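You operate a simulated robot arm through the tools that you are given. There is no shell and no other tool. Be economical: measure what you need, move in short steps, check, and stop when the job is done.

You are at the controls of a simulated two-armed robot. One attempt, no reset.

JOB
On the top of the glue bench, fold the grey cloth in half, so that its two short edges meet.

Only the result counts: the job must be done as asked and must still hold three seconds after the hand-in. Knocking over, shifting, dropping, spilling or breaking anything else fails it. Flat cloth is picked up by pressing the open fingertips on it (5 to 10 N) and closing them slowly along it; thin cloth reads only 2 to 8 mm in the jaws.

ROBOT AND FRAMES
Two 7-joint arms with two-finger parallel grippers on one trunk, on a base that drives. Base frame: it is fixed to the floor where the robot stands at the start and does not move with it; the origin is under the middle of the robot, x ahead of it, y to its left, z up; the surface under the hand at the start is at about z = 0.8. Lengths are in m, angles in rad, forces in N, time in s.
The left shoulder is at the start at [0.07, 0.134, 1.076], the right one opposite. With the tool pointing down near the work surface each hand reaches from about 0.2 to 0.66 m from the robot's upright axis, wherever it stands, measured 20 degrees to its own side. Places, roughly: top of the glue bench [0.6, 0.2, 0.8]. Payload 1.57 kg a hand.
The TCP of each hand is the grasp point between the finger pads, 0.03 m short of the fingertips. In the tool frame z runs along the fingers and y along their closing line. Largest opening 0.08 m; finger width 0.017, thickness 0.012; the body of the gripper, 0.04 by 0.082 m, starts 0.08 m behind the TCP.
Orientation is that of the tool frame in the base frame, as [roll, pitch, yaw] about the fixed x, y, z axes, in that order (R = Rz(yaw) Ry(pitch) Rx(roll)). With the fingers straight down and closing along the base's y, the tool's x points along the base's -x, its y along +y and its z along -z.

CONTROLS
- The arms move only by the tool arm_command. It takes "left_targets", "right_targets" or both (then of equal length, played together; a hand with none holds still); each is a list of rows, each an object of numbers (a shift or turn left out is 0, a gripper value left out holds the last): "dx", "dy", "dz": the shift along the tool's x, y, z in units of 40 mm (1.0 is 40 mm); "wx", "wy", "wz": the turn, a rotation vector about the tool's x, y, z in units of 4 degrees (1.0 is 4 degrees). In form: [{"dx": .., "dy": .., "dz": .., "wx": .., "wy": .., "wz": ..}, ...]. A call has 1 to 12 rows; each row shifts and turns the commanded pose from where the row before left it, along the tool's axes as they then stand. "left_claw" and "right_claw" are, for a hand that has rows, the opening, from 0 (shut) to 1 (fully open), set as the call begins (left out, the last holds). A call with a number of a shift or a turn outside -1 to 1 is refused whole. Rows are played at 5 a second. More than 0.05 m and 0.15 rad between two rows, or a gripper value outside its range, and nothing of the call is played. A pose out of reach is approached as far as the arm can. The call stops where the force on the tool passes 40 N (or 10 N more than at its start, if that is more) or the arm is blocked; 0.2 s more then pass. The fingers move at their own pace (about 0.153 m/s each) and stop on an object; they squeeze with about 42 N. The grip force told is the motor's: it shows also when the fingers shut on nothing. Time passes only in rows, and 0.2 s behind the last, so rows that do not move let the fingers close. The reply holds the time, the measured pose of the TCP, the force on the tool along the base axes, the opening and the grip force, in the units named above and with some noise, with the torque about the TCP (base axes, N m) and any sound that the robot's microphone picked up, and new pictures: "views" is both (left out), scene, wrist or none (wrist: the cameras of the hands that moved).
- Cameras (640 x 400 px; columns grow to the right, rows downward): "scene" is now at [0.1287, 0.0175, 1.2914]; the picture's right is [0.19, -0.98, 0.00], its down [-0.69, -0.13, -0.71] and it looks along [0.70, 0.13, -0.70] (base axes); focal length 242 px, centre (320, 200). "left" rides on the left gripper at [0.072, 0.007, -0.122] in its tool frame; the picture's right is [-0.09, 1.00, 0.00], its down [-0.84, -0.08, -0.54] and it looks along [-0.54, -0.05, 0.84] (tool axes); focal length 238 px, centre (320, 200). "right" rides on the right gripper at [0.072, -0.007, -0.122] in its tool frame; the picture's right is [0.09, 1.00, 0.00], its down [-0.84, 0.08, -0.54] and it looks along [-0.54, 0.05, 0.84] (tool axes); focal length 238 px, centre (320, 200). There is no depth. A picture from a camera that has moved, and an enlarged one, comes with that camera's place and axes in the base frame and with its lens.
- raise_lower(by): slides the trunk up (or, below 0, down) by that many m; the arms and the scene camera ride with it, the base frame stays. It gives what a move gives, with no picture.
- steer(legs): drives the robot by 1 to 6 legs, each [ahead, left, turn to the left] in m, m and rad, along the robot's own axes; the way and the turn of a leg run together, so that a leg with both is an arc; at most 1.5 m and 3.142 rad a leg. The arms and the cameras ride along, it lands a little off, and it stops where it bumps. It gives what a move gives, and a new picture of the scene camera.
- pan_tilt(pan, tilt): turns the head with the scene camera to pan (to the left, within 1.501 rad either way) and tilt (down, from -0.506 to 1.204), counted from straight ahead of the robot. It gives what a move gives, and a new picture of the scene camera.
- close_up(camera, box): a new picture of the part [left, top, right, bottom] of that camera's present view, enlarged. The clock stands still meanwhile.
- sign_off(): hands the job in; it is judged then, once.

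Work in short steps. Places have to be worked out from the pictures, the camera data and where the tool is seen: move nearer, look again, correct. Check each grasp and each placing, and mend what went wrong. You have 120 turns and 260 pictures in all, those below and enlarged ones among them. Open the grippers and draw the arms clear of the work before you hand the job in, unless the task says otherwise; then end with one line.

The tools are called after ">>>" by a JSON object that holds its "fn" and its "kwargs". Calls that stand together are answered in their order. arm_command: Moves the arms, as the interface text tells. Its arguments: {"type":"object","properties":{"left_targets":{"type":"array","items":{"type":"object","properties":{"dx":{"type":"number"},"dy":{"type":"number"},"dz":{"type":"number"},"wx":{"type":"number"},"wy":{"type":"number"},"wz":{"type":"number"}}}},"left_claw":{"type":"number"},"right_targets":{"type":"array","items":{"type":"object","properties":{"dx":{"type":"number"},"dy":{"type":"number"},"dz":{"type":"number"},"wx":{"type":"number"},"wy":{"type":"number"},"wz":{"type":"number"}}}},"right_claw":{"type":"number"},"views":{"type":"string","enum":["both","scene","wrist","none"]}},"required":[]} The other tools are called the same way: raise_lower (by) slides the trunk up or down; steer (legs) drives the base; pan_tilt (pan, tilt) turns the head that bears the scene camera; close_up (camera, box) takes an enlarged picture of a part of a camera's view; sign_off () hands the job in.

At the start:

```text
t: 0.0
left_position: [0.3577, 0.4034, 0.9902]
left_tcp_rot: [-3.141, 0.001, 3.14]
left_wrist_force: [0.0, -0.1, 0.0]
left_wrist_torque: [0.0, 0.0, -0.02]
left_gripper_width: 0.08
left_grasp_force: 0.0
right_position: [0.4498, 0.0145, 1.0423]
right_tcp_rot: [3.14, 0.0, -3.14]
right_wrist_force: [0.6, -0.1, 0.0]
right_wrist_torque: [-0.01, 0.0, -0.01]
right_gripper_width: 0.08
right_grasp_force: 0.0
trunk travel left (down, up): [-0.65, 0.29]
robot x, y, heading: [-0.0001, 0.0015, 0.002]
head pan, tilt: [0.19, 0.777]
```

scene: 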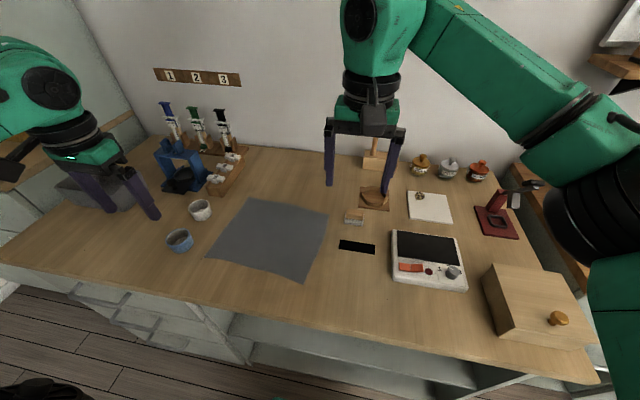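
right: 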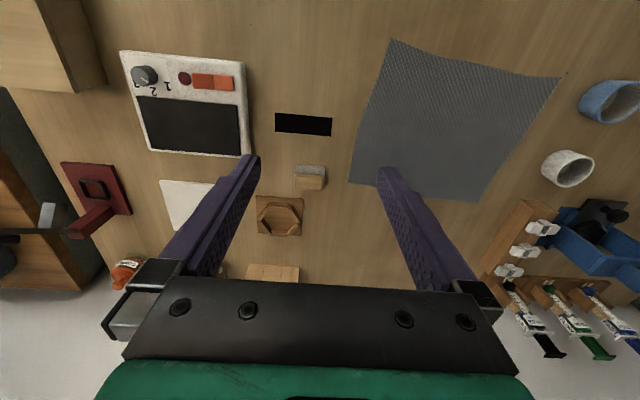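
left: 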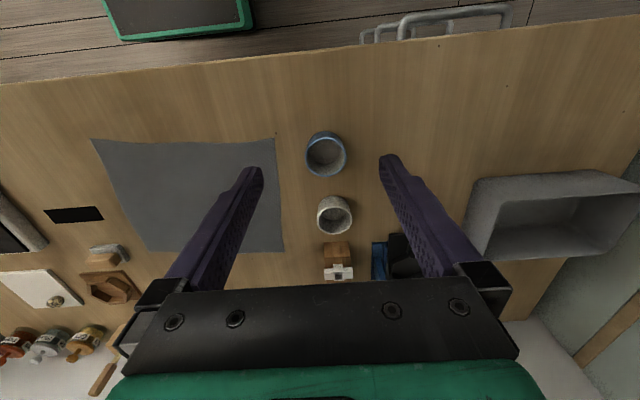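

The cloth's short edges (about 0.21 m) run along x at y≈0.09 and y≈0.33; I'll zoom in to fix the corners better.

>>> {"fn": "close_up", "kwargs": {"camera": "scene", "box": [160, 170, 400, 320]}}

>>> {"fn": "close_up", "kwargs": {"camera": "right", "box": [320, 20, 640, 220]}}

```text
2.67 times, centred on (280, 245) of scene
camera zoom: at [0.1287, 0.0175, 1.2914], right [0.19, -0.98, 0.0], down [-0.69, -0.13, -0.71], along [0.7, 0.13, -0.7], focal length 645 px, centre (427, 80)
```

zoom: 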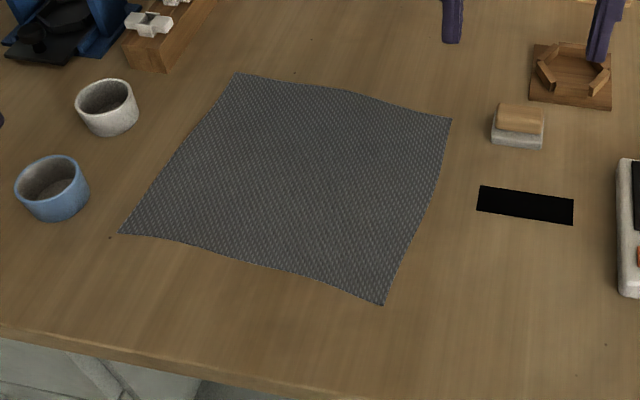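

```text
2.00 times, centred on (480, 120) of right
camera zoom: at [0.3772, 0.0076, 1.1634], right [-0.09, 1.0, 0.0], down [0.84, 0.08, 0.54], along [0.54, 0.05, -0.84], focal length 477 px, centre (0, 360)
```

zoom: 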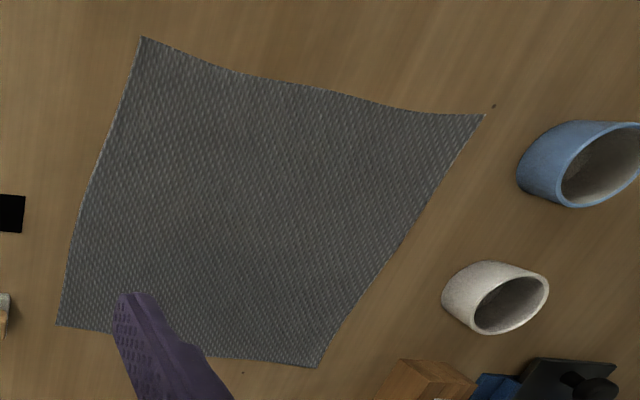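

Corners come out at about FL(.591,.318), FR(.569,.073), NR(.360,.097), NL(.381,.339). I'll shift the base left a little so both arms can work the whole fold: left hand at the far corner, right hand at the near corner.

>>> {"fn": "steer", "kwargs": {"legs": [[0, 0.12, 0]]}}

```text
t: 1.2
left_position: [0.3575, 0.5247, 0.9911]
left_tcp_rot: [3.14, 0.001, 3.14]
left_wrist_force: [0.5, -0.8, 0.3]
left_wrist_torque: [0.0, 0.0, 0.0]
left_gripper_width: 0.08
left_grasp_force: 0.1
right_position: [0.4497, 0.1337, 1.0427]
right_tcp_rot: [3.141, 0.0, 3.141]
right_wrist_force: [-0.6, -0.4, 0.0]
right_wrist_torque: [0.02, 0.04, 0.02]
right_gripper_width: 0.0798
right_grasp_force: 0.0
trunk travel left (down, up): [-0.65, 0.29]
robot x, y, heading: [-0.003, 0.1194, -0.002]
head pan, tilt: [0.19, 0.777]
camera scene: at [0.1287, 0.1372, 1.2914], right [0.19, -0.98, 0.0], down [-0.69, -0.13, -0.71], along [0.7, 0.14, -0.7], focal length 242 px, centre (320, 200)
```

scene: 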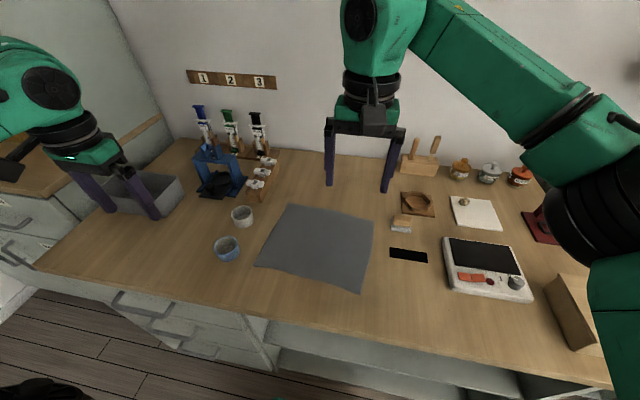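

Turn both grippers so they close along the short edge (right hand −83°, left hand +96° about the tool axis).

>>> {"fn": "arm_command", "kwargs": {"left_targets": [{"wz": 1}, {"wz": 1}, {"wz": 1}, {"wz": 1}, {"wz": 1}, {"wz": 1}, {"wz": 1}, {"wz": 1}, {"wz": 1}, {"wz": 1}, {"wz": 1}, {"wz": 1}], "right_targets": [{"wz": -1}, {"wz": -1}, {"wz": -1}, {"wz": -1}, {"wz": -1}, {"wz": -1}, {"wz": -1}, {"wz": -1}, {"wz": -1}, {"wz": -1}, {"wz": -1}, {"wz": -1}], "left_claw": 0.5, "right_claw": 0.5, "views": "none"}}

>>> {"fn": "arm_command", "kwargs": {"left_targets": [{"wz": 1}, {"wz": 1}, {"wz": 1}, {"wz": 1}, {"wz": 1}, {"wz": 1}, {"wz": 1}, {"wz": 1}, {"wz": 1}, {"wz": 1}, {"wz": 1}, {"wz": 1}], "right_targets": [{"wz": -1}, {"wz": -1}, {"wz": -1}, {"wz": -1}, {"wz": -1}, {"wz": -1}, {"wz": -1}, {"wz": -1}, {"wz": -0.9}, {}, {}, {}], "views": "scene"}}

```text
t: 3.8
left_position: [0.3576, 0.5229, 0.9926]
left_tcp_rot: [-3.141, -0.003, 2.302]
left_wrist_force: [0.2, -0.5, 1.0]
left_wrist_torque: [0.05, 0.02, -0.02]
left_gripper_width: 0.0402
left_grasp_force: 0.0
right_position: [0.4373, 0.1258, 1.0342]
right_tcp_rot: [3.141, 0.0, -2.306]
right_wrist_force: [0.0, -1.1, -0.2]
right_wrist_torque: [0.01, 0.02, -0.04]
right_gripper_width: 0.0398
right_grasp_force: 0.0
right hand out of reach, approached as far as the arm can: row 12
trunk travel left (down, up): [-0.65, 0.29]
robot x, y, heading: [0.0009, 0.1229, -0.0]
head pan, tilt: [0.19, 0.777]
```

```text
t: 6.4
left_position: [0.3574, 0.525, 0.9922]
left_tcp_rot: [-3.141, 0.0, 1.464]
left_wrist_force: [-0.5, -0.8, 0.8]
left_wrist_torque: [0.05, 0.01, 0.0]
left_gripper_width: 0.0401
left_grasp_force: 0.1
right_position: [0.319, 0.2249, 1.0218]
right_tcp_rot: [-3.137, 0.002, -1.828]
right_wrist_force: [0.3, -0.6, 0.0]
right_wrist_torque: [-0.03, 0.0, 0.0]
right_gripper_width: 0.0401
right_grasp_force: 0.0
right hand out of reach, approached as far as the arm can: row 1, 2, 3, 4, 5, 6, 7, 8, 9
trunk travel left (down, up): [-0.65, 0.29]
robot x, y, heading: [0.0008, 0.1211, -0.002]
head pan, tilt: [0.19, 0.777]
camera scene: at [0.1287, 0.1384, 1.2914], right [0.19, -0.98, 0.0], down [-0.69, -0.13, -0.71], along [0.7, 0.13, -0.7], focal length 242 px, centre (320, 200)
```

scene: 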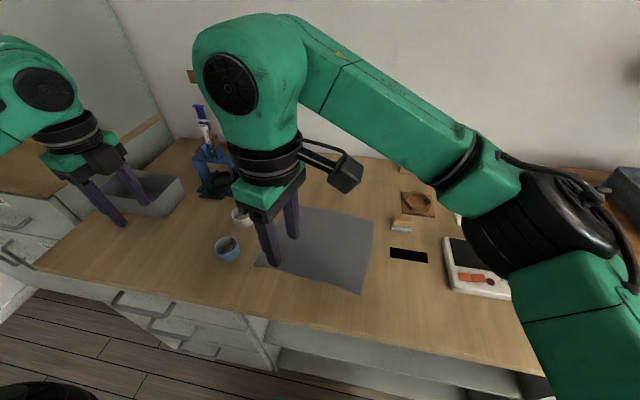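

The right hand hit a joint limit that way; the fingers are symmetric, so I turn it the other way round (camera to the +y side).

>>> {"fn": "arm_command", "kwargs": {"right_targets": [{"wz": 1}, {"wz": 1}, {"wz": 1}, {"wz": 1}, {"wz": 1}, {"wz": 1}, {"wz": 1}, {"wz": 1}, {"wz": 1}, {"wz": 1}, {"wz": 1}, {"wz": 1}], "views": "none"}}

>>> {"fn": "arm_command", "kwargs": {"right_targets": [{"wz": 1}, {"wz": 1}, {"wz": 1}, {"wz": 1}, {"wz": 1}, {"wz": 1}, {"wz": 1}, {"wz": 1}, {"wz": 1}, {"wz": 1}, {"wz": 1}, {"wz": 1}], "views": "none"}}

>>> {"fn": "arm_command", "kwargs": {"right_targets": [{"wz": 1}, {"wz": 1}, {"wz": 1}, {"wz": 1}, {"wz": 1}, {"wz": 1}, {"wz": 1}, {"wz": 1}, {"wz": 1}, {"wz": 1}, {"wz": 1}, {"wz": 1}], "views": "scene"}}

```text
t: 9.0
left_position: [0.358, 0.524, 0.9921]
left_tcp_rot: [3.141, 0.0, 1.463]
left_wrist_force: [0.1, -0.6, 0.6]
left_wrist_torque: [0.02, -0.02, -0.01]
left_gripper_width: 0.0402
left_grasp_force: 0.1
right_position: [0.3193, 0.2249, 1.0202]
right_tcp_rot: [3.141, 0.008, -2.666]
right_wrist_force: [-0.7, 1.0, 0.1]
right_wrist_torque: [-0.01, 0.02, 0.01]
right_gripper_width: 0.0401
right_grasp_force: 0.1
trunk travel left (down, up): [-0.65, 0.29]
robot x, y, heading: [0.0041, 0.1208, -0.001]
head pan, tilt: [0.19, 0.777]
```

```text
t: 11.6
left_position: [0.3579, 0.5241, 0.992]
left_tcp_rot: [-3.141, -0.001, 1.465]
left_wrist_force: [-0.5, -0.6, 1.3]
left_wrist_torque: [0.01, -0.01, -0.02]
left_gripper_width: 0.04
left_grasp_force: 0.1
right_position: [0.3183, 0.2255, 1.021]
right_tcp_rot: [3.138, 0.004, 2.777]
right_wrist_force: [-0.3, 0.0, -1.0]
right_wrist_torque: [0.03, 0.02, 0.02]
right_gripper_width: 0.04
right_grasp_force: 0.1
trunk travel left (down, up): [-0.65, 0.29]
robot x, y, heading: [0.001, 0.1205, -0.002]
head pan, tilt: [0.19, 0.777]
```

```text
t: 14.2
left_position: [0.3585, 0.5235, 0.9925]
left_tcp_rot: [3.141, 0.0, 1.464]
left_wrist_force: [0.0, 0.5, 0.1]
left_wrist_torque: [0.03, 0.01, 0.01]
left_gripper_width: 0.04
left_grasp_force: 0.2
right_position: [0.3187, 0.2244, 1.0199]
right_tcp_rot: [3.135, -0.001, 1.941]
right_wrist_force: [0.9, 0.2, -0.5]
right_wrist_torque: [0.0, 0.02, 0.02]
right_gripper_width: 0.0402
right_grasp_force: 0.1
trunk travel left (down, up): [-0.65, 0.29]
robot x, y, heading: [0.0006, 0.1217, 0.001]
head pan, tilt: [0.19, 0.777]
camera scene: at [0.1287, 0.1383, 1.2914], right [0.19, -0.98, 0.0], down [-0.69, -0.13, -0.71], along [0.7, 0.13, -0.7], focal length 242 px, centre (320, 200)
```

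scene: 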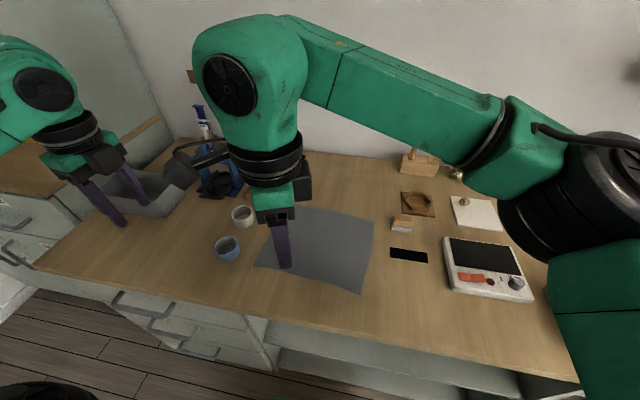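

Finish the right hand's turn and move it over the near-right corner region, at TCP z≈0.93.

>>> {"fn": "arm_command", "kwargs": {"right_targets": [{"wz": 0.99}, {"wz": 0.99}, {"wz": 0.99}, {"wz": 0.99}, {"wz": 0.99}, {"wz": 0.99}, {"wz": 0.99}, {"dx": -0.695, "dy": 0.52, "dz": 0.56}, {"dx": -0.695, "dy": 0.52, "dz": 0.56}, {"dx": -0.695, "dy": 0.52, "dz": 0.56}, {"dx": -0.695, "dy": 0.52, "dz": 0.56}, {}], "right_claw": 0.4, "views": "both"}}

```text
t: 16.8
left_position: [0.3575, 0.5249, 0.9923]
left_tcp_rot: [3.141, -0.001, 1.464]
left_wrist_force: [0.6, 0.8, -0.6]
left_wrist_torque: [-0.02, -0.01, 0.01]
left_gripper_width: 0.0402
left_grasp_force: 0.1
right_position: [0.391, 0.1073, 0.9317]
right_tcp_rot: [3.137, -0.002, 1.459]
right_wrist_force: [0.2, 0.0, 0.2]
right_wrist_torque: [0.03, 0.01, 0.04]
right_gripper_width: 0.0323
right_grasp_force: 0.1
trunk travel left (down, up): [-0.65, 0.29]
robot x, y, heading: [-0.0002, 0.1231, -0.001]
head pan, tilt: [0.19, 0.777]
camera scene: at [0.1283, 0.1392, 1.2914], right [0.19, -0.98, 0.0], down [-0.69, -0.13, -0.71], along [0.7, 0.13, -0.7], focal length 242 px, centre (320, 200)
camera right: at [0.3926, 0.1797, 1.0533], right [1.0, -0.02, 0.0], down [-0.02, -0.84, 0.54], along [-0.01, -0.54, -0.84], focal length 238 px, centre (320, 200)
```

scene: 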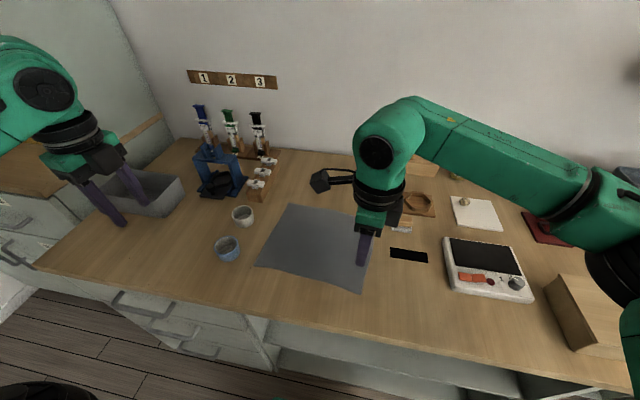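
right: 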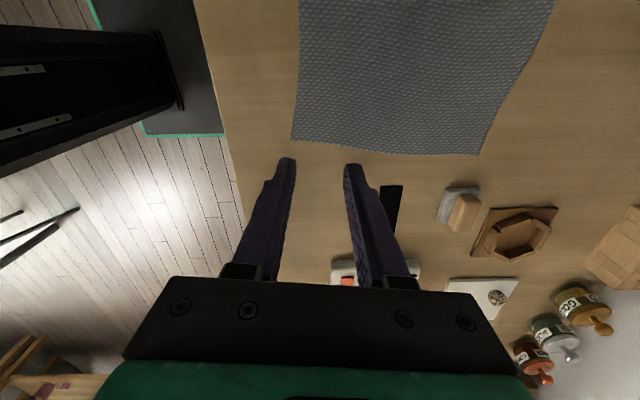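

Corner positions agree between cameras. Now bring the left hand to the far-right corner region, in two legs.

>>> {"fn": "arm_command", "kwargs": {"left_targets": [{"dx": -0.85, "dy": 0.8}, {"dx": -0.85, "dy": 0.8}, {"dx": -0.85, "dy": 0.8}, {"dx": -0.85, "dy": 0.8}, {"dx": -0.85, "dy": 0.8}, {"dx": -0.85, "dy": 0.8}], "left_claw": 0.4, "views": "scene"}}

```text
t: 18.2
left_position: [0.5283, 0.2996, 0.993]
left_tcp_rot: [-3.141, -0.002, 1.463]
left_wrist_force: [0.1, -0.2, -0.1]
left_wrist_torque: [0.02, 0.02, 0.03]
left_gripper_width: 0.0319
left_grasp_force: 0.0
right_position: [0.3927, 0.1054, 0.9314]
right_tcp_rot: [3.139, -0.004, 1.46]
right_wrist_force: [-0.1, -0.3, 0.0]
right_wrist_torque: [0.0, 0.03, 0.0]
right_gripper_width: 0.0317
right_grasp_force: 0.0
trunk travel left (down, up): [-0.65, 0.29]
robot x, y, heading: [-0.0026, 0.1212, 0.001]
head pan, tilt: [0.19, 0.777]
camera scene: at [0.1304, 0.1361, 1.2912], right [0.19, -0.98, 0.0], down [-0.69, -0.13, -0.71], along [0.7, 0.14, -0.7], focal length 242 px, centre (320, 200)
```

scene: 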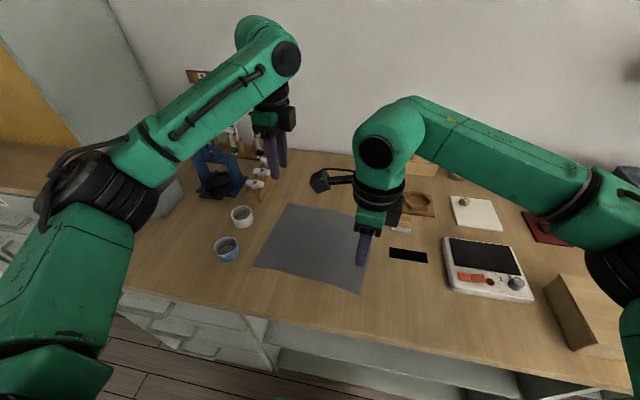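

Clear so far; continue the left hand to above the far-right corner.

>>> {"fn": "arm_command", "kwargs": {"left_targets": [{"dx": -0.88, "dy": 0.25, "dz": 0.26}, {"dx": -0.88, "dy": 0.25, "dz": 0.26}, {"dx": -0.88, "dy": 0.14, "dz": 0.26}, {"dx": -0.88, "dy": 0.14, "dz": 0.26}, {"dx": -0.88, "dy": 0.07, "dz": 0.26}, {"dx": -0.88, "dy": 0.07, "dz": 0.26}, {}], "views": "both"}}

```text
t: 19.6
left_position: [0.5519, 0.1369, 0.9372]
left_tcp_rot: [-3.136, 0.003, 1.532]
left_wrist_force: [0.0, -0.4, 0.3]
left_wrist_torque: [-0.02, 0.0, 0.03]
left_gripper_width: 0.0323
left_grasp_force: 0.1
right_position: [0.3954, 0.0958, 0.9284]
right_tcp_rot: [-3.138, 0.015, 1.43]
right_wrist_force: [-0.3, -0.3, -1.3]
right_wrist_torque: [-0.06, 0.0, 0.01]
right_gripper_width: 0.0321
right_grasp_force: 0.1
trunk travel left (down, up): [-0.65, 0.29]
robot x, y, heading: [-0.0022, 0.122, 0.003]
head pan, tilt: [0.19, 0.777]
stopped in row 6 (right hand): the force on the tool passed its limit at 67 N (the readings are from after the stop); the commanded pose is now the measured one
camera scene: at [0.1293, 0.1379, 1.2913], right [0.19, -0.98, 0.0], down [-0.69, -0.13, -0.71], along [0.7, 0.13, -0.7], focal length 242 px, centre (320, 200)
camera left: at [0.5622, 0.2087, 1.0576], right [0.99, -0.13, 0.0], down [-0.11, -0.83, 0.55], along [-0.08, -0.54, -0.84], focal length 238 px, centre (320, 200)
```

scene: 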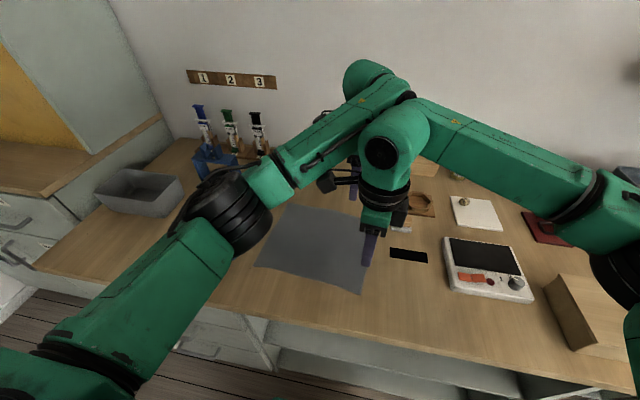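
left: 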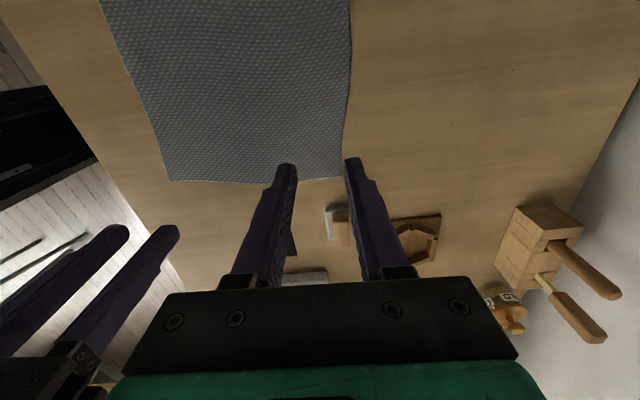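

The left forearm touched the right wrist. I'll back the left hand off, then lean the right hand's wrist towards −y (about 40°) and the left one slightly towards +y, so the forearms are apart while the tips can stay close.

>>> {"fn": "arm_command", "kwargs": {"left_targets": [{"dx": 0.9}, {"dx": 0.9}, {"dx": 0.9}], "views": "none"}}

>>> {"fn": "arm_command", "kwargs": {"right_targets": [{"wy": 1}, {"wy": 1}, {"wy": 1}, {"wy": 1}, {"wy": 1}, {"wy": 1}, {"wy": 1}, {"wy": 1}, {"wy": 1}, {"wy": 1}], "left_targets": [{}, {}, {}, {}, {}, {}, {"wy": -1, "wz": 1}, {"wy": -1}, {"wy": -1}, {"wy": -1}], "views": "both"}}

```text
t: 20.4
left_position: [0.559, 0.2465, 0.9368]
left_tcp_rot: [-3.137, 0.004, 1.529]
left_wrist_force: [-0.1, 0.5, -0.7]
left_wrist_torque: [0.02, 0.0, 0.0]
left_gripper_width: 0.0319
left_grasp_force: 0.0
right_position: [0.3959, 0.0973, 0.9271]
right_tcp_rot: [-3.138, 0.017, 1.432]
right_wrist_force: [-0.2, -0.3, 0.3]
right_wrist_torque: [0.0, 0.0, 0.01]
right_gripper_width: 0.0319
right_grasp_force: 0.1
trunk travel left (down, up): [-0.65, 0.29]
robot x, y, heading: [-0.0012, 0.1227, -0.001]
head pan, tilt: [0.19, 0.777]
```

```text
t: 22.6
left_position: [0.5567, 0.2449, 0.9364]
left_tcp_rot: [3.14, 0.285, 1.46]
left_wrist_force: [0.7, -0.4, -0.4]
left_wrist_torque: [0.04, -0.02, -0.01]
left_gripper_width: 0.0322
left_grasp_force: 0.1
right_position: [0.3955, 0.0956, 0.9288]
right_tcp_rot: [-3.138, -0.684, 1.429]
right_wrist_force: [-0.5, 0.0, -0.3]
right_wrist_torque: [0.0, -0.04, 0.0]
right_gripper_width: 0.032
right_grasp_force: 0.0
trunk travel left (down, up): [-0.65, 0.29]
robot x, y, heading: [-0.0017, 0.121, 0.004]
head pan, tilt: [0.19, 0.777]
camera scene: at [0.1287, 0.1381, 1.2914], right [0.19, -0.98, 0.0], down [-0.69, -0.13, -0.71], along [0.7, 0.13, -0.7], focal length 242 px, centre (320, 200)
camera right: at [0.3864, 0.0762, 1.0679], right [1.0, -0.07, 0.06], down [-0.06, -0.99, -0.11], along [0.06, 0.11, -0.99], focal length 238 px, centre (320, 200)
camera left: at [0.5741, 0.3463, 1.033], right [0.98, -0.2, 0.03], down [-0.15, -0.64, 0.75], along [-0.13, -0.74, -0.66], focal length 238 px, centre (320, 200)
```

scene: 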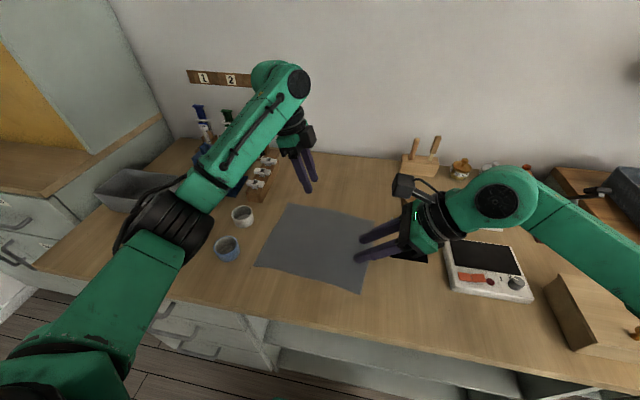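
right: 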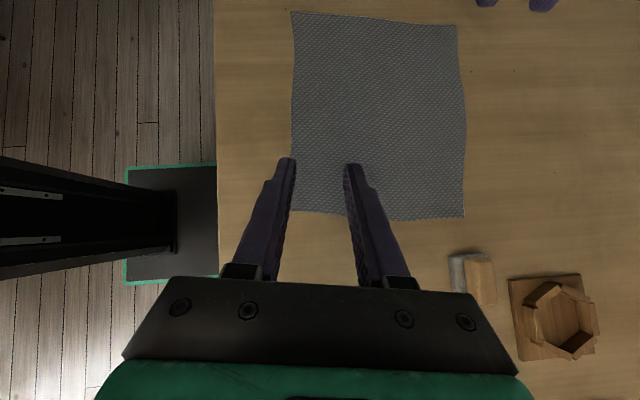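
left: 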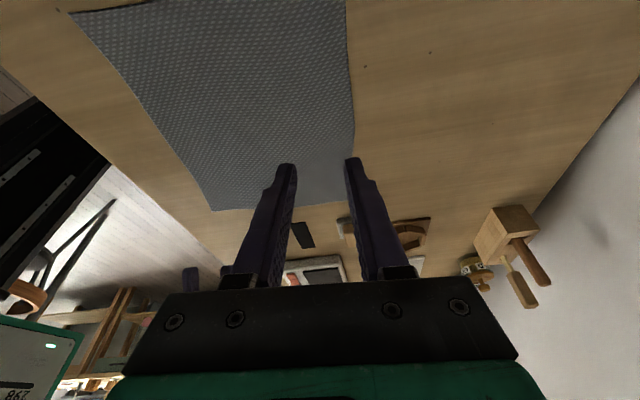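

Arms are now well apart. Bring both tips to a few cm above their grasp points at the right edge.

>>> {"fn": "arm_command", "kwargs": {"left_targets": [{"dx": -0.67, "dy": 0.016, "dz": 0.59}, {"dx": -0.67, "dy": 0.016, "dz": 0.59}, {"dx": -0.67, "dy": 0.016, "dz": 0.59}, {"dx": -0.67, "dy": 0.016, "dz": 0.59}, {"dx": -0.67, "dy": 0.016, "dz": 0.59}, {}], "right_targets": [{"dx": -0.244, "dy": -0.028, "dz": 0.246}, {"dx": -0.244, "dy": -0.028, "dz": 0.246}, {"dx": -0.244, "dy": -0.028, "dz": 0.246}, {"dx": -0.244, "dy": -0.028, "dz": 0.246}, {"dx": -0.244, "dy": -0.028, "dz": 0.246}, {}], "views": "both"}}

```text
t: 24.0
left_position: [0.542, 0.0843, 0.8598]
left_tcp_rot: [-3.142, 0.284, 1.462]
left_wrist_force: [0.8, -0.1, -0.2]
left_wrist_torque: [0.0, 0.01, 0.01]
left_gripper_width: 0.0318
left_grasp_force: 0.0
right_position: [0.3893, 0.0897, 0.8592]
right_tcp_rot: [-3.139, -0.685, 1.43]
right_wrist_force: [-0.1, 0.3, -0.2]
right_wrist_torque: [-0.01, -0.03, 0.0]
right_gripper_width: 0.032
right_grasp_force: 0.0
trunk travel left (down, up): [-0.65, 0.29]
robot x, y, heading: [-0.0007, 0.1207, 0.001]
head pan, tilt: [0.19, 0.777]
camera scene: at [0.1287, 0.1389, 1.2914], right [0.19, -0.98, 0.0], down [-0.69, -0.13, -0.71], along [0.7, 0.13, -0.7], focal length 242 px, centre (320, 200)
camera right: at [0.3801, 0.07, 0.9978], right [1.0, -0.07, 0.06], down [-0.06, -0.99, -0.11], along [0.06, 0.1, -0.99], focal length 238 px, centre (320, 200)
camera left: at [0.5595, 0.1858, 0.9566], right [0.98, -0.2, 0.03], down [-0.15, -0.64, 0.75], along [-0.13, -0.74, -0.66], focal length 238 px, centre (320, 200)
```

scene: 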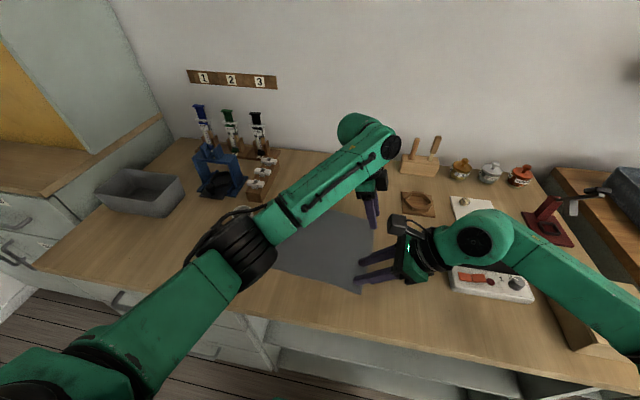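
right: 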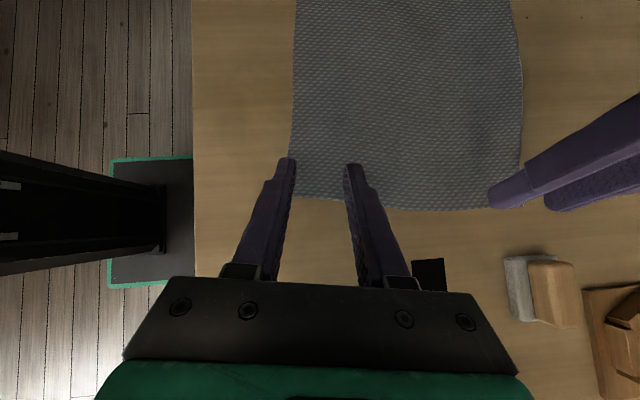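
left: 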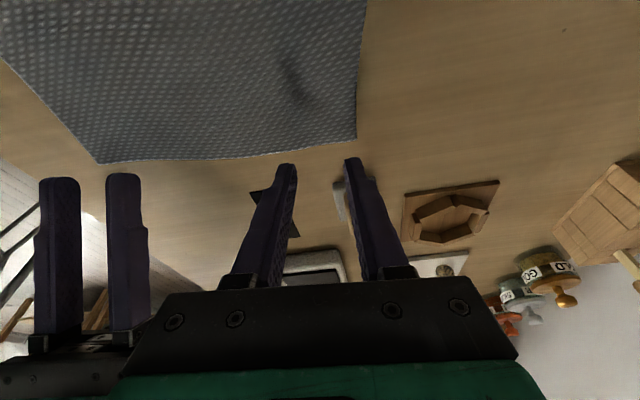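

Both tips are lined up. Lower vertically to just above the cloth.

>>> {"fn": "arm_command", "kwargs": {"left_targets": [{"dx": 0.088, "dz": 0.3}, {"dx": 0.088, "dz": 0.3}, {}], "right_targets": [{"dx": -0.213, "dz": 0.262}, {"dx": -0.213, "dz": 0.262}, {}], "views": "wrist"}}

```text
t: 24.8
left_position: [0.5417, 0.0831, 0.8357]
left_tcp_rot: [3.141, 0.282, 1.459]
left_wrist_force: [-0.1, 0.0, -0.1]
left_wrist_torque: [-0.02, 0.03, 0.04]
left_gripper_width: 0.032
left_grasp_force: 0.0
right_position: [0.3902, 0.0901, 0.8317]
right_tcp_rot: [-3.137, -0.682, 1.429]
right_wrist_force: [-0.5, 0.4, 0.0]
right_wrist_torque: [-0.02, -0.01, 0.01]
right_gripper_width: 0.0319
right_grasp_force: 0.1
trunk travel left (down, up): [-0.65, 0.29]
robot x, y, heading: [-0.001, 0.1215, 0.001]
head pan, tilt: [0.19, 0.777]
camera right: at [0.3806, 0.0698, 0.9717], right [1.0, -0.07, 0.06], down [-0.06, -0.99, -0.11], along [0.06, 0.1, -0.99], focal length 238 px, centre (320, 200)
camera left: at [0.5599, 0.1853, 0.932], right [0.98, -0.2, 0.03], down [-0.15, -0.64, 0.75], along [-0.13, -0.74, -0.66], focal length 238 px, centre (320, 200)
```

right: 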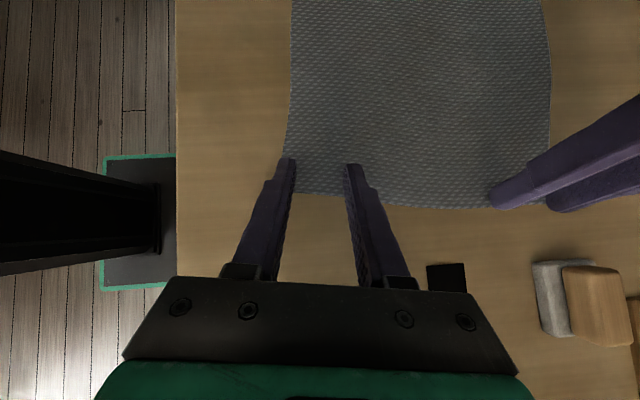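
left: 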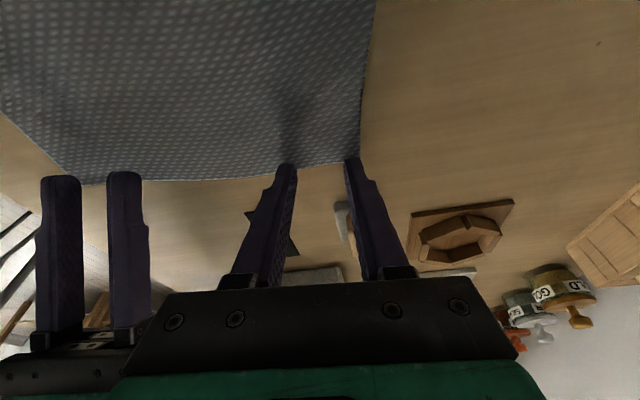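

Left tips are only ~3–5 mm inside the edge; I'll move that hand 5 mm inwards, the right hand 3 mm outwards, and come down to light contact.

>>> {"fn": "arm_command", "kwargs": {"left_targets": [{"dx": 0.12, "dz": -0.035}, {"dx": 0.042, "dz": 0.144}, {}], "right_targets": [{"dx": -0.058, "dz": -0.047}, {"dx": -0.071, "dz": 0.087}, {}], "views": "none"}}

```text
t: 25.6
left_position: [0.5426, 0.0897, 0.8324]
left_tcp_rot: [3.134, 0.284, 1.456]
left_wrist_force: [3.3, 1.6, 17.2]
left_wrist_torque: [0.07, 0.07, 0.0]
left_gripper_width: 0.0308
left_grasp_force: 0.1
right_position: [0.3873, 0.0866, 0.8307]
right_tcp_rot: [3.14, -0.684, 1.433]
right_wrist_force: [1.5, -1.3, 3.7]
right_wrist_torque: [0.02, 0.0, -0.01]
right_gripper_width: 0.0319
right_grasp_force: 0.0
trunk travel left (down, up): [-0.65, 0.29]
robot x, y, heading: [0.0003, 0.1225, -0.003]
head pan, tilt: [0.19, 0.777]
```

Left presses 17 N (too much), right 3.7 N; trim to about 7 N each.

>>> {"fn": "arm_command", "kwargs": {"left_targets": [{"dx": -0.008, "dz": -0.027}, {}], "right_targets": [{"dx": -0.008, "dz": 0.01}, {}], "views": "wrist"}}

```text
t: 26.2
left_position: [0.5418, 0.0895, 0.8316]
left_tcp_rot: [3.137, 0.281, 1.458]
left_wrist_force: [3.3, 1.2, 16.1]
left_wrist_torque: [0.02, -0.04, 0.03]
left_gripper_width: 0.0309
left_grasp_force: 0.1
right_position: [0.388, 0.0878, 0.8294]
right_tcp_rot: [3.14, -0.685, 1.434]
right_wrist_force: [2.0, -1.6, 11.4]
right_wrist_torque: [0.15, 0.02, -0.01]
right_gripper_width: 0.0316
right_grasp_force: 0.0
trunk travel left (down, up): [-0.65, 0.29]
robot x, y, heading: [0.0017, 0.12, -0.004]
head pan, tilt: [0.19, 0.777]
camera right: at [0.3781, 0.0671, 0.9685], right [1.0, -0.07, 0.06], down [-0.06, -0.99, -0.11], along [0.07, 0.1, -0.99], focal length 238 px, centre (320, 200)
camera left: at [0.5581, 0.1905, 0.929], right [0.98, -0.2, 0.03], down [-0.15, -0.64, 0.75], along [-0.13, -0.74, -0.66], focal length 238 px, centre (320, 200)
```

right: 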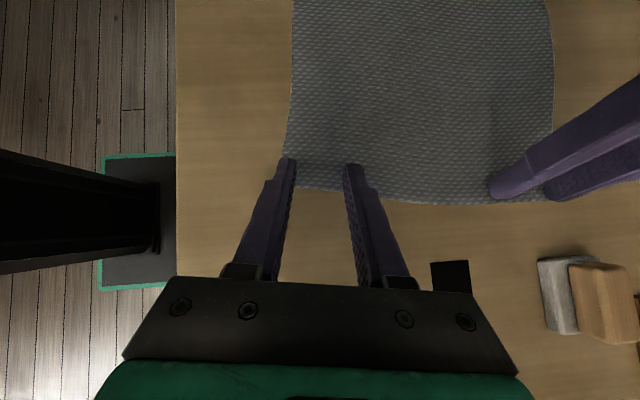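
left: 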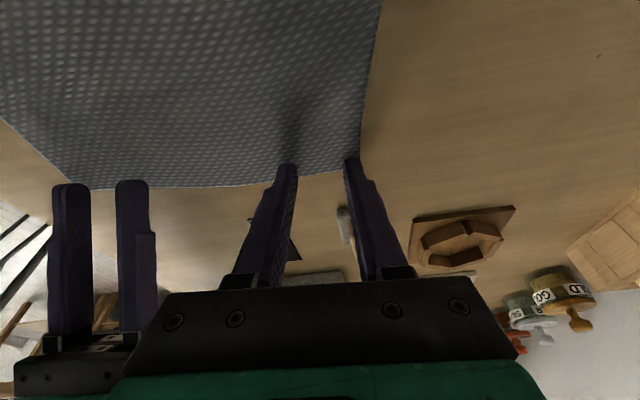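

Trim pressure a bit more and start closing slowly.

>>> {"fn": "arm_command", "kwargs": {"left_targets": [{"dx": -0.01, "dz": -0.034}, {}], "right_targets": [{"dx": 0.005, "dz": -0.006}, {}], "left_claw": 0.33, "right_claw": 0.33, "views": "none"}}

```text
t: 26.8
left_position: [0.539, 0.0885, 0.832]
left_tcp_rot: [3.14, 0.28, 1.459]
left_wrist_force: [-2.3, 0.1, 4.9]
left_wrist_torque: [-0.01, 0.02, 0.0]
left_gripper_width: 0.0267
left_grasp_force: 0.3
right_position: [0.3858, 0.0866, 0.8294]
right_tcp_rot: [3.141, -0.684, 1.43]
right_wrist_force: [-0.1, 0.5, 13.4]
right_wrist_torque: [0.18, 0.03, 0.04]
right_gripper_width: 0.0258
right_grasp_force: 0.1
trunk travel left (down, up): [-0.65, 0.29]
robot x, y, heading: [-0.0011, 0.123, 0.001]
head pan, tilt: [0.19, 0.777]
```

Pressures fine (left 5 N, right 13 N); ease the right slightly, press the left a touch, and close further.

>>> {"fn": "arm_command", "kwargs": {"left_targets": [{"dx": 0.002, "dz": 0.006}, {}], "right_targets": [{"dx": 0.008, "dz": -0.01}, {}], "left_claw": 0.25, "right_claw": 0.25, "views": "wrist"}}

```text
t: 27.4
left_position: [0.5398, 0.0891, 0.8325]
left_tcp_rot: [3.139, 0.283, 1.459]
left_wrist_force: [-0.5, 0.1, 1.0]
left_wrist_torque: [0.0, 0.01, -0.03]
left_gripper_width: 0.0201
left_grasp_force: 0.0
right_position: [0.3882, 0.0866, 0.8303]
right_tcp_rot: [-3.141, -0.682, 1.431]
right_wrist_force: [-1.4, 0.3, 14.7]
right_wrist_torque: [0.18, 0.02, -0.04]
right_gripper_width: 0.0183
right_grasp_force: 0.0
trunk travel left (down, up): [-0.65, 0.29]
robot x, y, heading: [-0.0007, 0.1221, 0.001]
head pan, tilt: [0.19, 0.777]
camera right: at [0.3783, 0.067, 0.9685], right [1.0, -0.07, 0.06], down [-0.06, -0.99, -0.11], along [0.06, 0.1, -0.99], focal length 238 px, centre (320, 200)
camera left: at [0.5583, 0.1906, 0.9292], right [0.98, -0.2, 0.03], down [-0.15, -0.64, 0.75], along [-0.13, -0.74, -0.66], focal length 238 px, centre (320, 200)
```

right: 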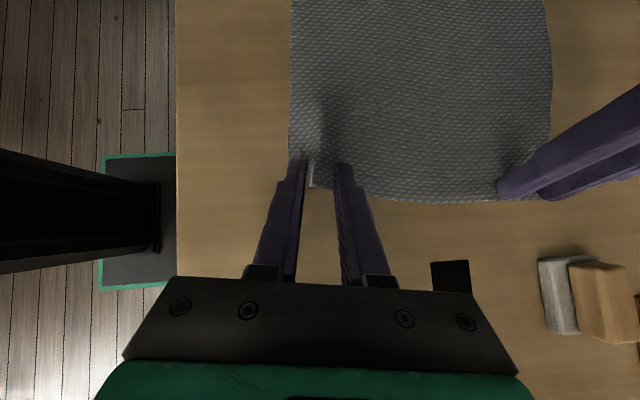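
left: 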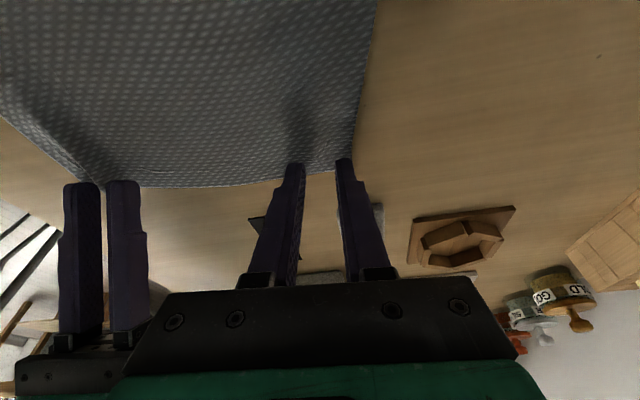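

The right hand shows a ridge forming; the left needs more pressure. Press left by ~1 mm and close on.

>>> {"fn": "arm_command", "kwargs": {"left_targets": [{"dx": 0.008, "dz": 0.026}, {}], "right_targets": [{"dx": 0.004, "dz": -0.005}, {}], "left_claw": 0.22, "right_claw": 0.15, "views": "none"}}

```text
t: 28.0
left_position: [0.5413, 0.0893, 0.8331]
left_tcp_rot: [-3.141, 0.283, 1.46]
left_wrist_force: [0.1, -0.1, 5.9]
left_wrist_torque: [0.0, -0.01, 0.0]
left_gripper_width: 0.0166
left_grasp_force: 0.0
right_position: [0.3884, 0.0867, 0.8288]
right_tcp_rot: [-3.14, -0.683, 1.431]
right_wrist_force: [2.0, 0.0, 12.3]
right_wrist_torque: [0.17, -0.05, -0.02]
right_gripper_width: 0.0104
right_grasp_force: 0.1
trunk travel left (down, up): [-0.65, 0.29]
robot x, y, heading: [-0.0033, 0.1214, 0.005]
head pan, tilt: [0.19, 0.777]
```

Close the right fully; for the left, press 0.5 mm more and close further, then look.

>>> {"fn": "arm_command", "kwargs": {"left_targets": [{"dx": 0.004, "dz": 0.013}, {}], "right_targets": [{}, {}], "left_claw": 0.15, "right_claw": 0, "views": "wrist"}}

```text
t: 28.6
left_position: [0.5409, 0.0887, 0.8329]
left_tcp_rot: [3.139, 0.283, 1.457]
left_wrist_force: [-0.3, -1.4, 11.1]
left_wrist_torque: [-0.01, 0.0, 0.04]
left_gripper_width: 0.0116
left_grasp_force: 0.1
right_position: [0.389, 0.0853, 0.8299]
right_tcp_rot: [-3.141, -0.683, 1.431]
right_wrist_force: [1.8, -0.1, 9.5]
right_wrist_torque: [0.13, -0.04, -0.07]
right_gripper_width: 0.0057
right_grasp_force: 25.7
trunk travel left (down, up): [-0.65, 0.29]
robot x, y, heading: [0.0001, 0.1207, -0.001]
head pan, tilt: [0.19, 0.777]
camera right: at [0.3778, 0.0668, 0.9686], right [1.0, -0.07, 0.06], down [-0.06, -0.99, -0.11], along [0.06, 0.1, -0.99], focal length 238 px, centre (320, 200)
camera left: at [0.5578, 0.1906, 0.929], right [0.98, -0.2, 0.03], down [-0.15, -0.64, 0.75], along [-0.13, -0.74, -0.66], focal length 238 px, centre (320, 200)
```

right: 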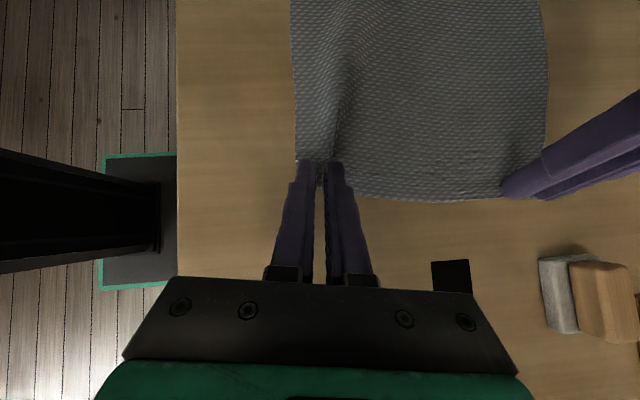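
left: 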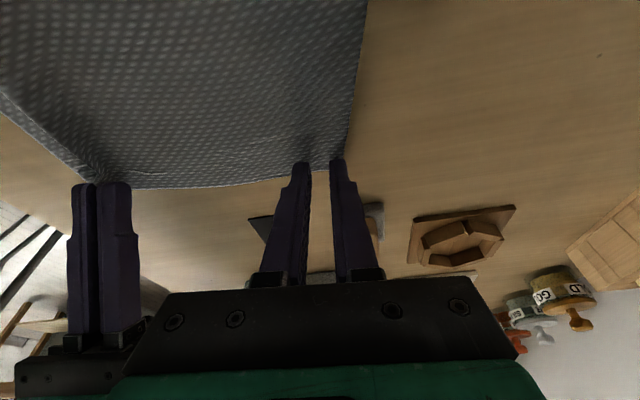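

Right has the cloth (5.7 mm, 26 N). Close the left and check.

>>> {"fn": "arm_command", "kwargs": {"left_targets": [{}, {}], "left_claw": 0, "views": "wrist"}}

```text
t: 29.2
left_position: [0.5405, 0.0885, 0.8324]
left_tcp_rot: [3.139, 0.284, 1.459]
left_wrist_force: [1.1, -0.5, 14.7]
left_wrist_torque: [-0.02, -0.01, -0.01]
left_gripper_width: 0.0
left_grasp_force: 20.8
right_position: [0.3874, 0.085, 0.8302]
right_tcp_rot: [-3.141, -0.683, 1.432]
right_wrist_force: [2.9, 1.4, 7.2]
right_wrist_torque: [0.11, -0.04, -0.01]
right_gripper_width: 0.0054
right_grasp_force: 25.4
trunk travel left (down, up): [-0.65, 0.29]
robot x, y, heading: [-0.0017, 0.1191, -0.006]
head pan, tilt: [0.19, 0.777]
camera left: at [0.5578, 0.1908, 0.9289], right [0.98, -0.2, 0.03], down [-0.15, -0.64, 0.75], along [-0.13, -0.74, -0.66], focal length 238 px, centre (320, 200)
```

left: 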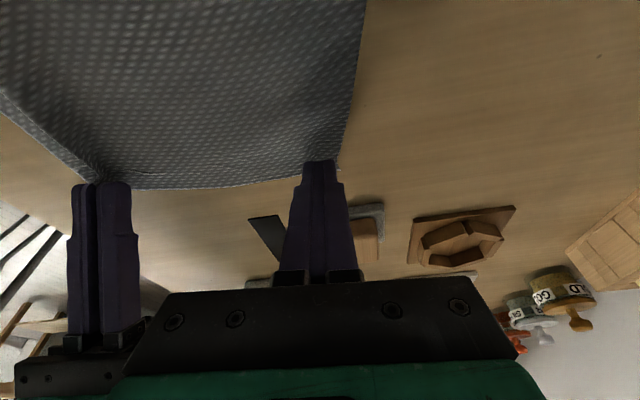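

The left missed. Lift 15 mm, reopen, shift ~17 mm toward the right hand (the corner has moved to about x=.552) and 6 mm inwards, and go back down.

>>> {"fn": "arm_command", "kwargs": {"left_targets": [{"dx": -0.105, "dz": -0.36}, {"dx": 0.098, "dy": -0.44, "dz": -0.03}, {}], "left_claw": 0.4, "views": "wrist"}}

```text
t: 30.0
left_position: [0.5241, 0.0954, 0.8477]
left_tcp_rot: [3.141, 0.283, 1.459]
left_wrist_force: [0.1, 0.5, -0.8]
left_wrist_torque: [-0.01, -0.03, 0.04]
left_gripper_width: 0.032
left_grasp_force: 0.0
right_position: [0.3878, 0.0863, 0.8295]
right_tcp_rot: [-3.139, -0.682, 1.429]
right_wrist_force: [-1.4, 0.7, 12.7]
right_wrist_torque: [0.15, 0.08, 0.0]
right_gripper_width: 0.0057
right_grasp_force: 24.9
trunk travel left (down, up): [-0.65, 0.29]
robot x, y, heading: [-0.0016, 0.1251, 0.003]
head pan, tilt: [0.19, 0.777]
camera left: at [0.541, 0.1964, 0.9433], right [0.98, -0.2, 0.03], down [-0.15, -0.64, 0.75], along [-0.13, -0.74, -0.66], focal length 238 px, centre (320, 200)
```

left: 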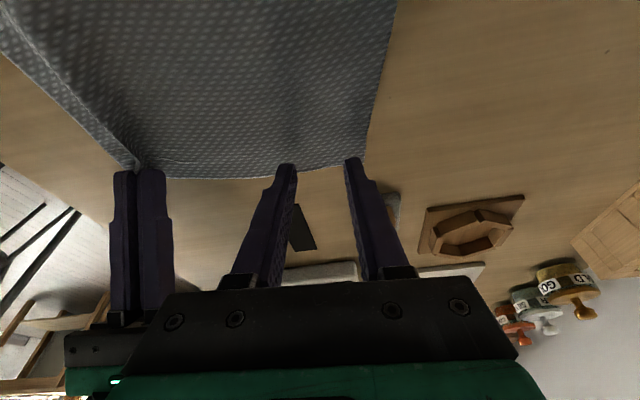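

Corner at about (.554,.074); the hand is well placed. Lower 15 mm into contact.

>>> {"fn": "arm_command", "kwargs": {"left_targets": [{"dx": 0.07, "dz": 0.24}, {"dx": 0.033, "dz": 0.112}, {}], "views": "none"}}

```text
t: 30.8
left_position: [0.5246, 0.0949, 0.8322]
left_tcp_rot: [3.138, 0.282, 1.459]
left_wrist_force: [-0.9, 0.8, 8.0]
left_wrist_torque: [0.01, 0.07, -0.02]
left_gripper_width: 0.0323
left_grasp_force: 0.2
right_position: [0.3871, 0.0871, 0.8297]
right_tcp_rot: [-3.14, -0.683, 1.432]
right_wrist_force: [0.6, -0.2, 9.6]
right_wrist_torque: [0.14, -0.02, 0.0]
right_gripper_width: 0.0056
right_grasp_force: 26.0
trunk travel left (down, up): [-0.65, 0.29]
robot x, y, heading: [-0.0024, 0.1222, 0.004]
head pan, tilt: [0.19, 0.777]
```

8 N; press slightly more and close in small steps.

>>> {"fn": "arm_command", "kwargs": {"left_targets": [{"dx": 0.004, "dz": 0.012}, {}], "left_claw": 0.33, "views": "none"}}

>>> {"fn": "arm_command", "kwargs": {"left_targets": [{}, {}], "left_claw": 0.26, "views": "wrist"}}

```text
t: 31.4
left_position: [0.5247, 0.0945, 0.8316]
left_tcp_rot: [3.136, 0.283, 1.458]
left_wrist_force: [1.2, -0.8, 16.1]
left_wrist_torque: [-0.02, 0.06, 0.01]
left_gripper_width: 0.0254
left_grasp_force: 0.0
right_position: [0.3877, 0.0869, 0.8299]
right_tcp_rot: [-3.141, -0.681, 1.433]
right_wrist_force: [2.3, 0.5, 7.1]
right_wrist_torque: [0.14, -0.03, -0.03]
right_gripper_width: 0.0055
right_grasp_force: 26.1
trunk travel left (down, up): [-0.65, 0.29]
robot x, y, heading: [0.0032, 0.1182, 0.003]
head pan, tilt: [0.19, 0.777]
```

```text
t: 32.0
left_position: [0.5237, 0.0936, 0.8319]
left_tcp_rot: [3.136, 0.284, 1.456]
left_wrist_force: [-2.5, -0.2, 20.3]
left_wrist_torque: [-0.02, 0.11, 0.01]
left_gripper_width: 0.0199
left_grasp_force: 0.0
right_position: [0.3859, 0.0853, 0.8295]
right_tcp_rot: [-3.141, -0.681, 1.432]
right_wrist_force: [3.5, 0.2, 3.6]
right_wrist_torque: [0.05, -0.07, -0.05]
right_gripper_width: 0.0056
right_grasp_force: 26.1
trunk travel left (down, up): [-0.65, 0.29]
robot x, y, heading: [0.0007, 0.124, 0.002]
head pan, tilt: [0.19, 0.777]
camera left: at [0.5404, 0.1963, 0.9288], right [0.98, -0.2, 0.03], down [-0.15, -0.64, 0.75], along [-0.13, -0.74, -0.66], focal length 238 px, centre (320, 200)
```

left: 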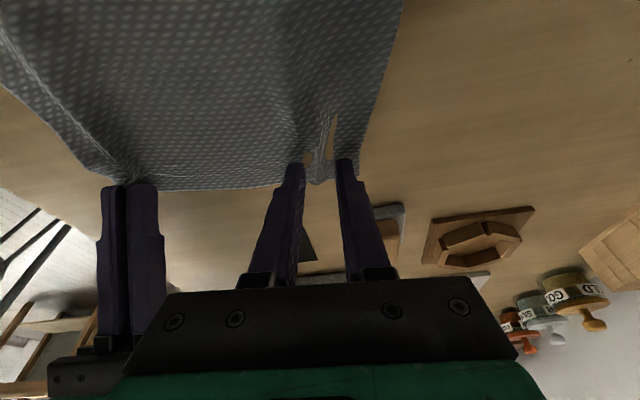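

A ridge is forming between the left fingers; ease pressure slightly and close on.

>>> {"fn": "arm_command", "kwargs": {"left_targets": [{"dx": -0.005, "dz": -0.016}, {}], "left_claw": 0.18, "views": "none"}}

>>> {"fn": "arm_command", "kwargs": {"left_targets": [{}, {}], "left_claw": 0.1, "views": "none"}}

>>> {"fn": "arm_command", "kwargs": {"left_targets": [{}, {}], "left_claw": 0, "views": "wrist"}}

```text
t: 32.6
left_position: [0.524, 0.095, 0.8316]
left_tcp_rot: [-3.141, 0.283, 1.46]
left_wrist_force: [-4.3, -0.7, 17.2]
left_wrist_torque: [-0.02, 0.11, 0.01]
left_gripper_width: 0.0144
left_grasp_force: 0.2
right_position: [0.3871, 0.0864, 0.8287]
right_tcp_rot: [-3.141, -0.683, 1.432]
right_wrist_force: [5.1, 0.0, 2.9]
right_wrist_torque: [0.04, -0.14, -0.04]
right_gripper_width: 0.0058
right_grasp_force: 26.0
trunk travel left (down, up): [-0.65, 0.29]
robot x, y, heading: [-0.0013, 0.1206, 0.004]
head pan, tilt: [0.19, 0.777]
```

```text
t: 33.2
left_position: [0.5234, 0.095, 0.8321]
left_tcp_rot: [3.139, 0.284, 1.46]
left_wrist_force: [-3.6, -0.6, 14.6]
left_wrist_torque: [-0.02, 0.08, 0.02]
left_gripper_width: 0.0078
left_grasp_force: 0.1
right_position: [0.3875, 0.0859, 0.8307]
right_tcp_rot: [3.14, -0.682, 1.432]
right_wrist_force: [3.9, -0.8, 3.8]
right_wrist_torque: [0.04, -0.06, -0.04]
right_gripper_width: 0.0058
right_grasp_force: 25.6
trunk travel left (down, up): [-0.65, 0.29]
robot x, y, heading: [0.0015, 0.1243, -0.003]
head pan, tilt: [0.19, 0.777]
```

```text
t: 33.8
left_position: [0.523, 0.0962, 0.8329]
left_tcp_rot: [3.139, 0.283, 1.458]
left_wrist_force: [-10.4, 0.0, 16.1]
left_wrist_torque: [-0.05, 0.32, -0.07]
left_gripper_width: 0.0022
left_grasp_force: 23.3
right_position: [0.3879, 0.0857, 0.8305]
right_tcp_rot: [3.138, -0.683, 1.432]
right_wrist_force: [7.7, -1.0, 1.7]
right_wrist_torque: [0.0, -0.24, -0.09]
right_gripper_width: 0.0059
right_grasp_force: 26.4
trunk travel left (down, up): [-0.65, 0.29]
robot x, y, heading: [-0.0019, 0.1196, 0.003]
head pan, tilt: [0.19, 0.777]
camera left: at [0.5404, 0.1965, 0.929], right [0.98, -0.2, 0.03], down [-0.15, -0.64, 0.75], along [-0.13, -0.74, -0.66], focal length 238 px, centre (320, 200)
```

left: 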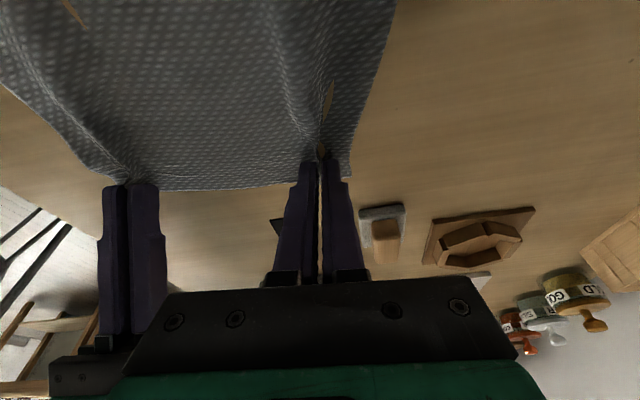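

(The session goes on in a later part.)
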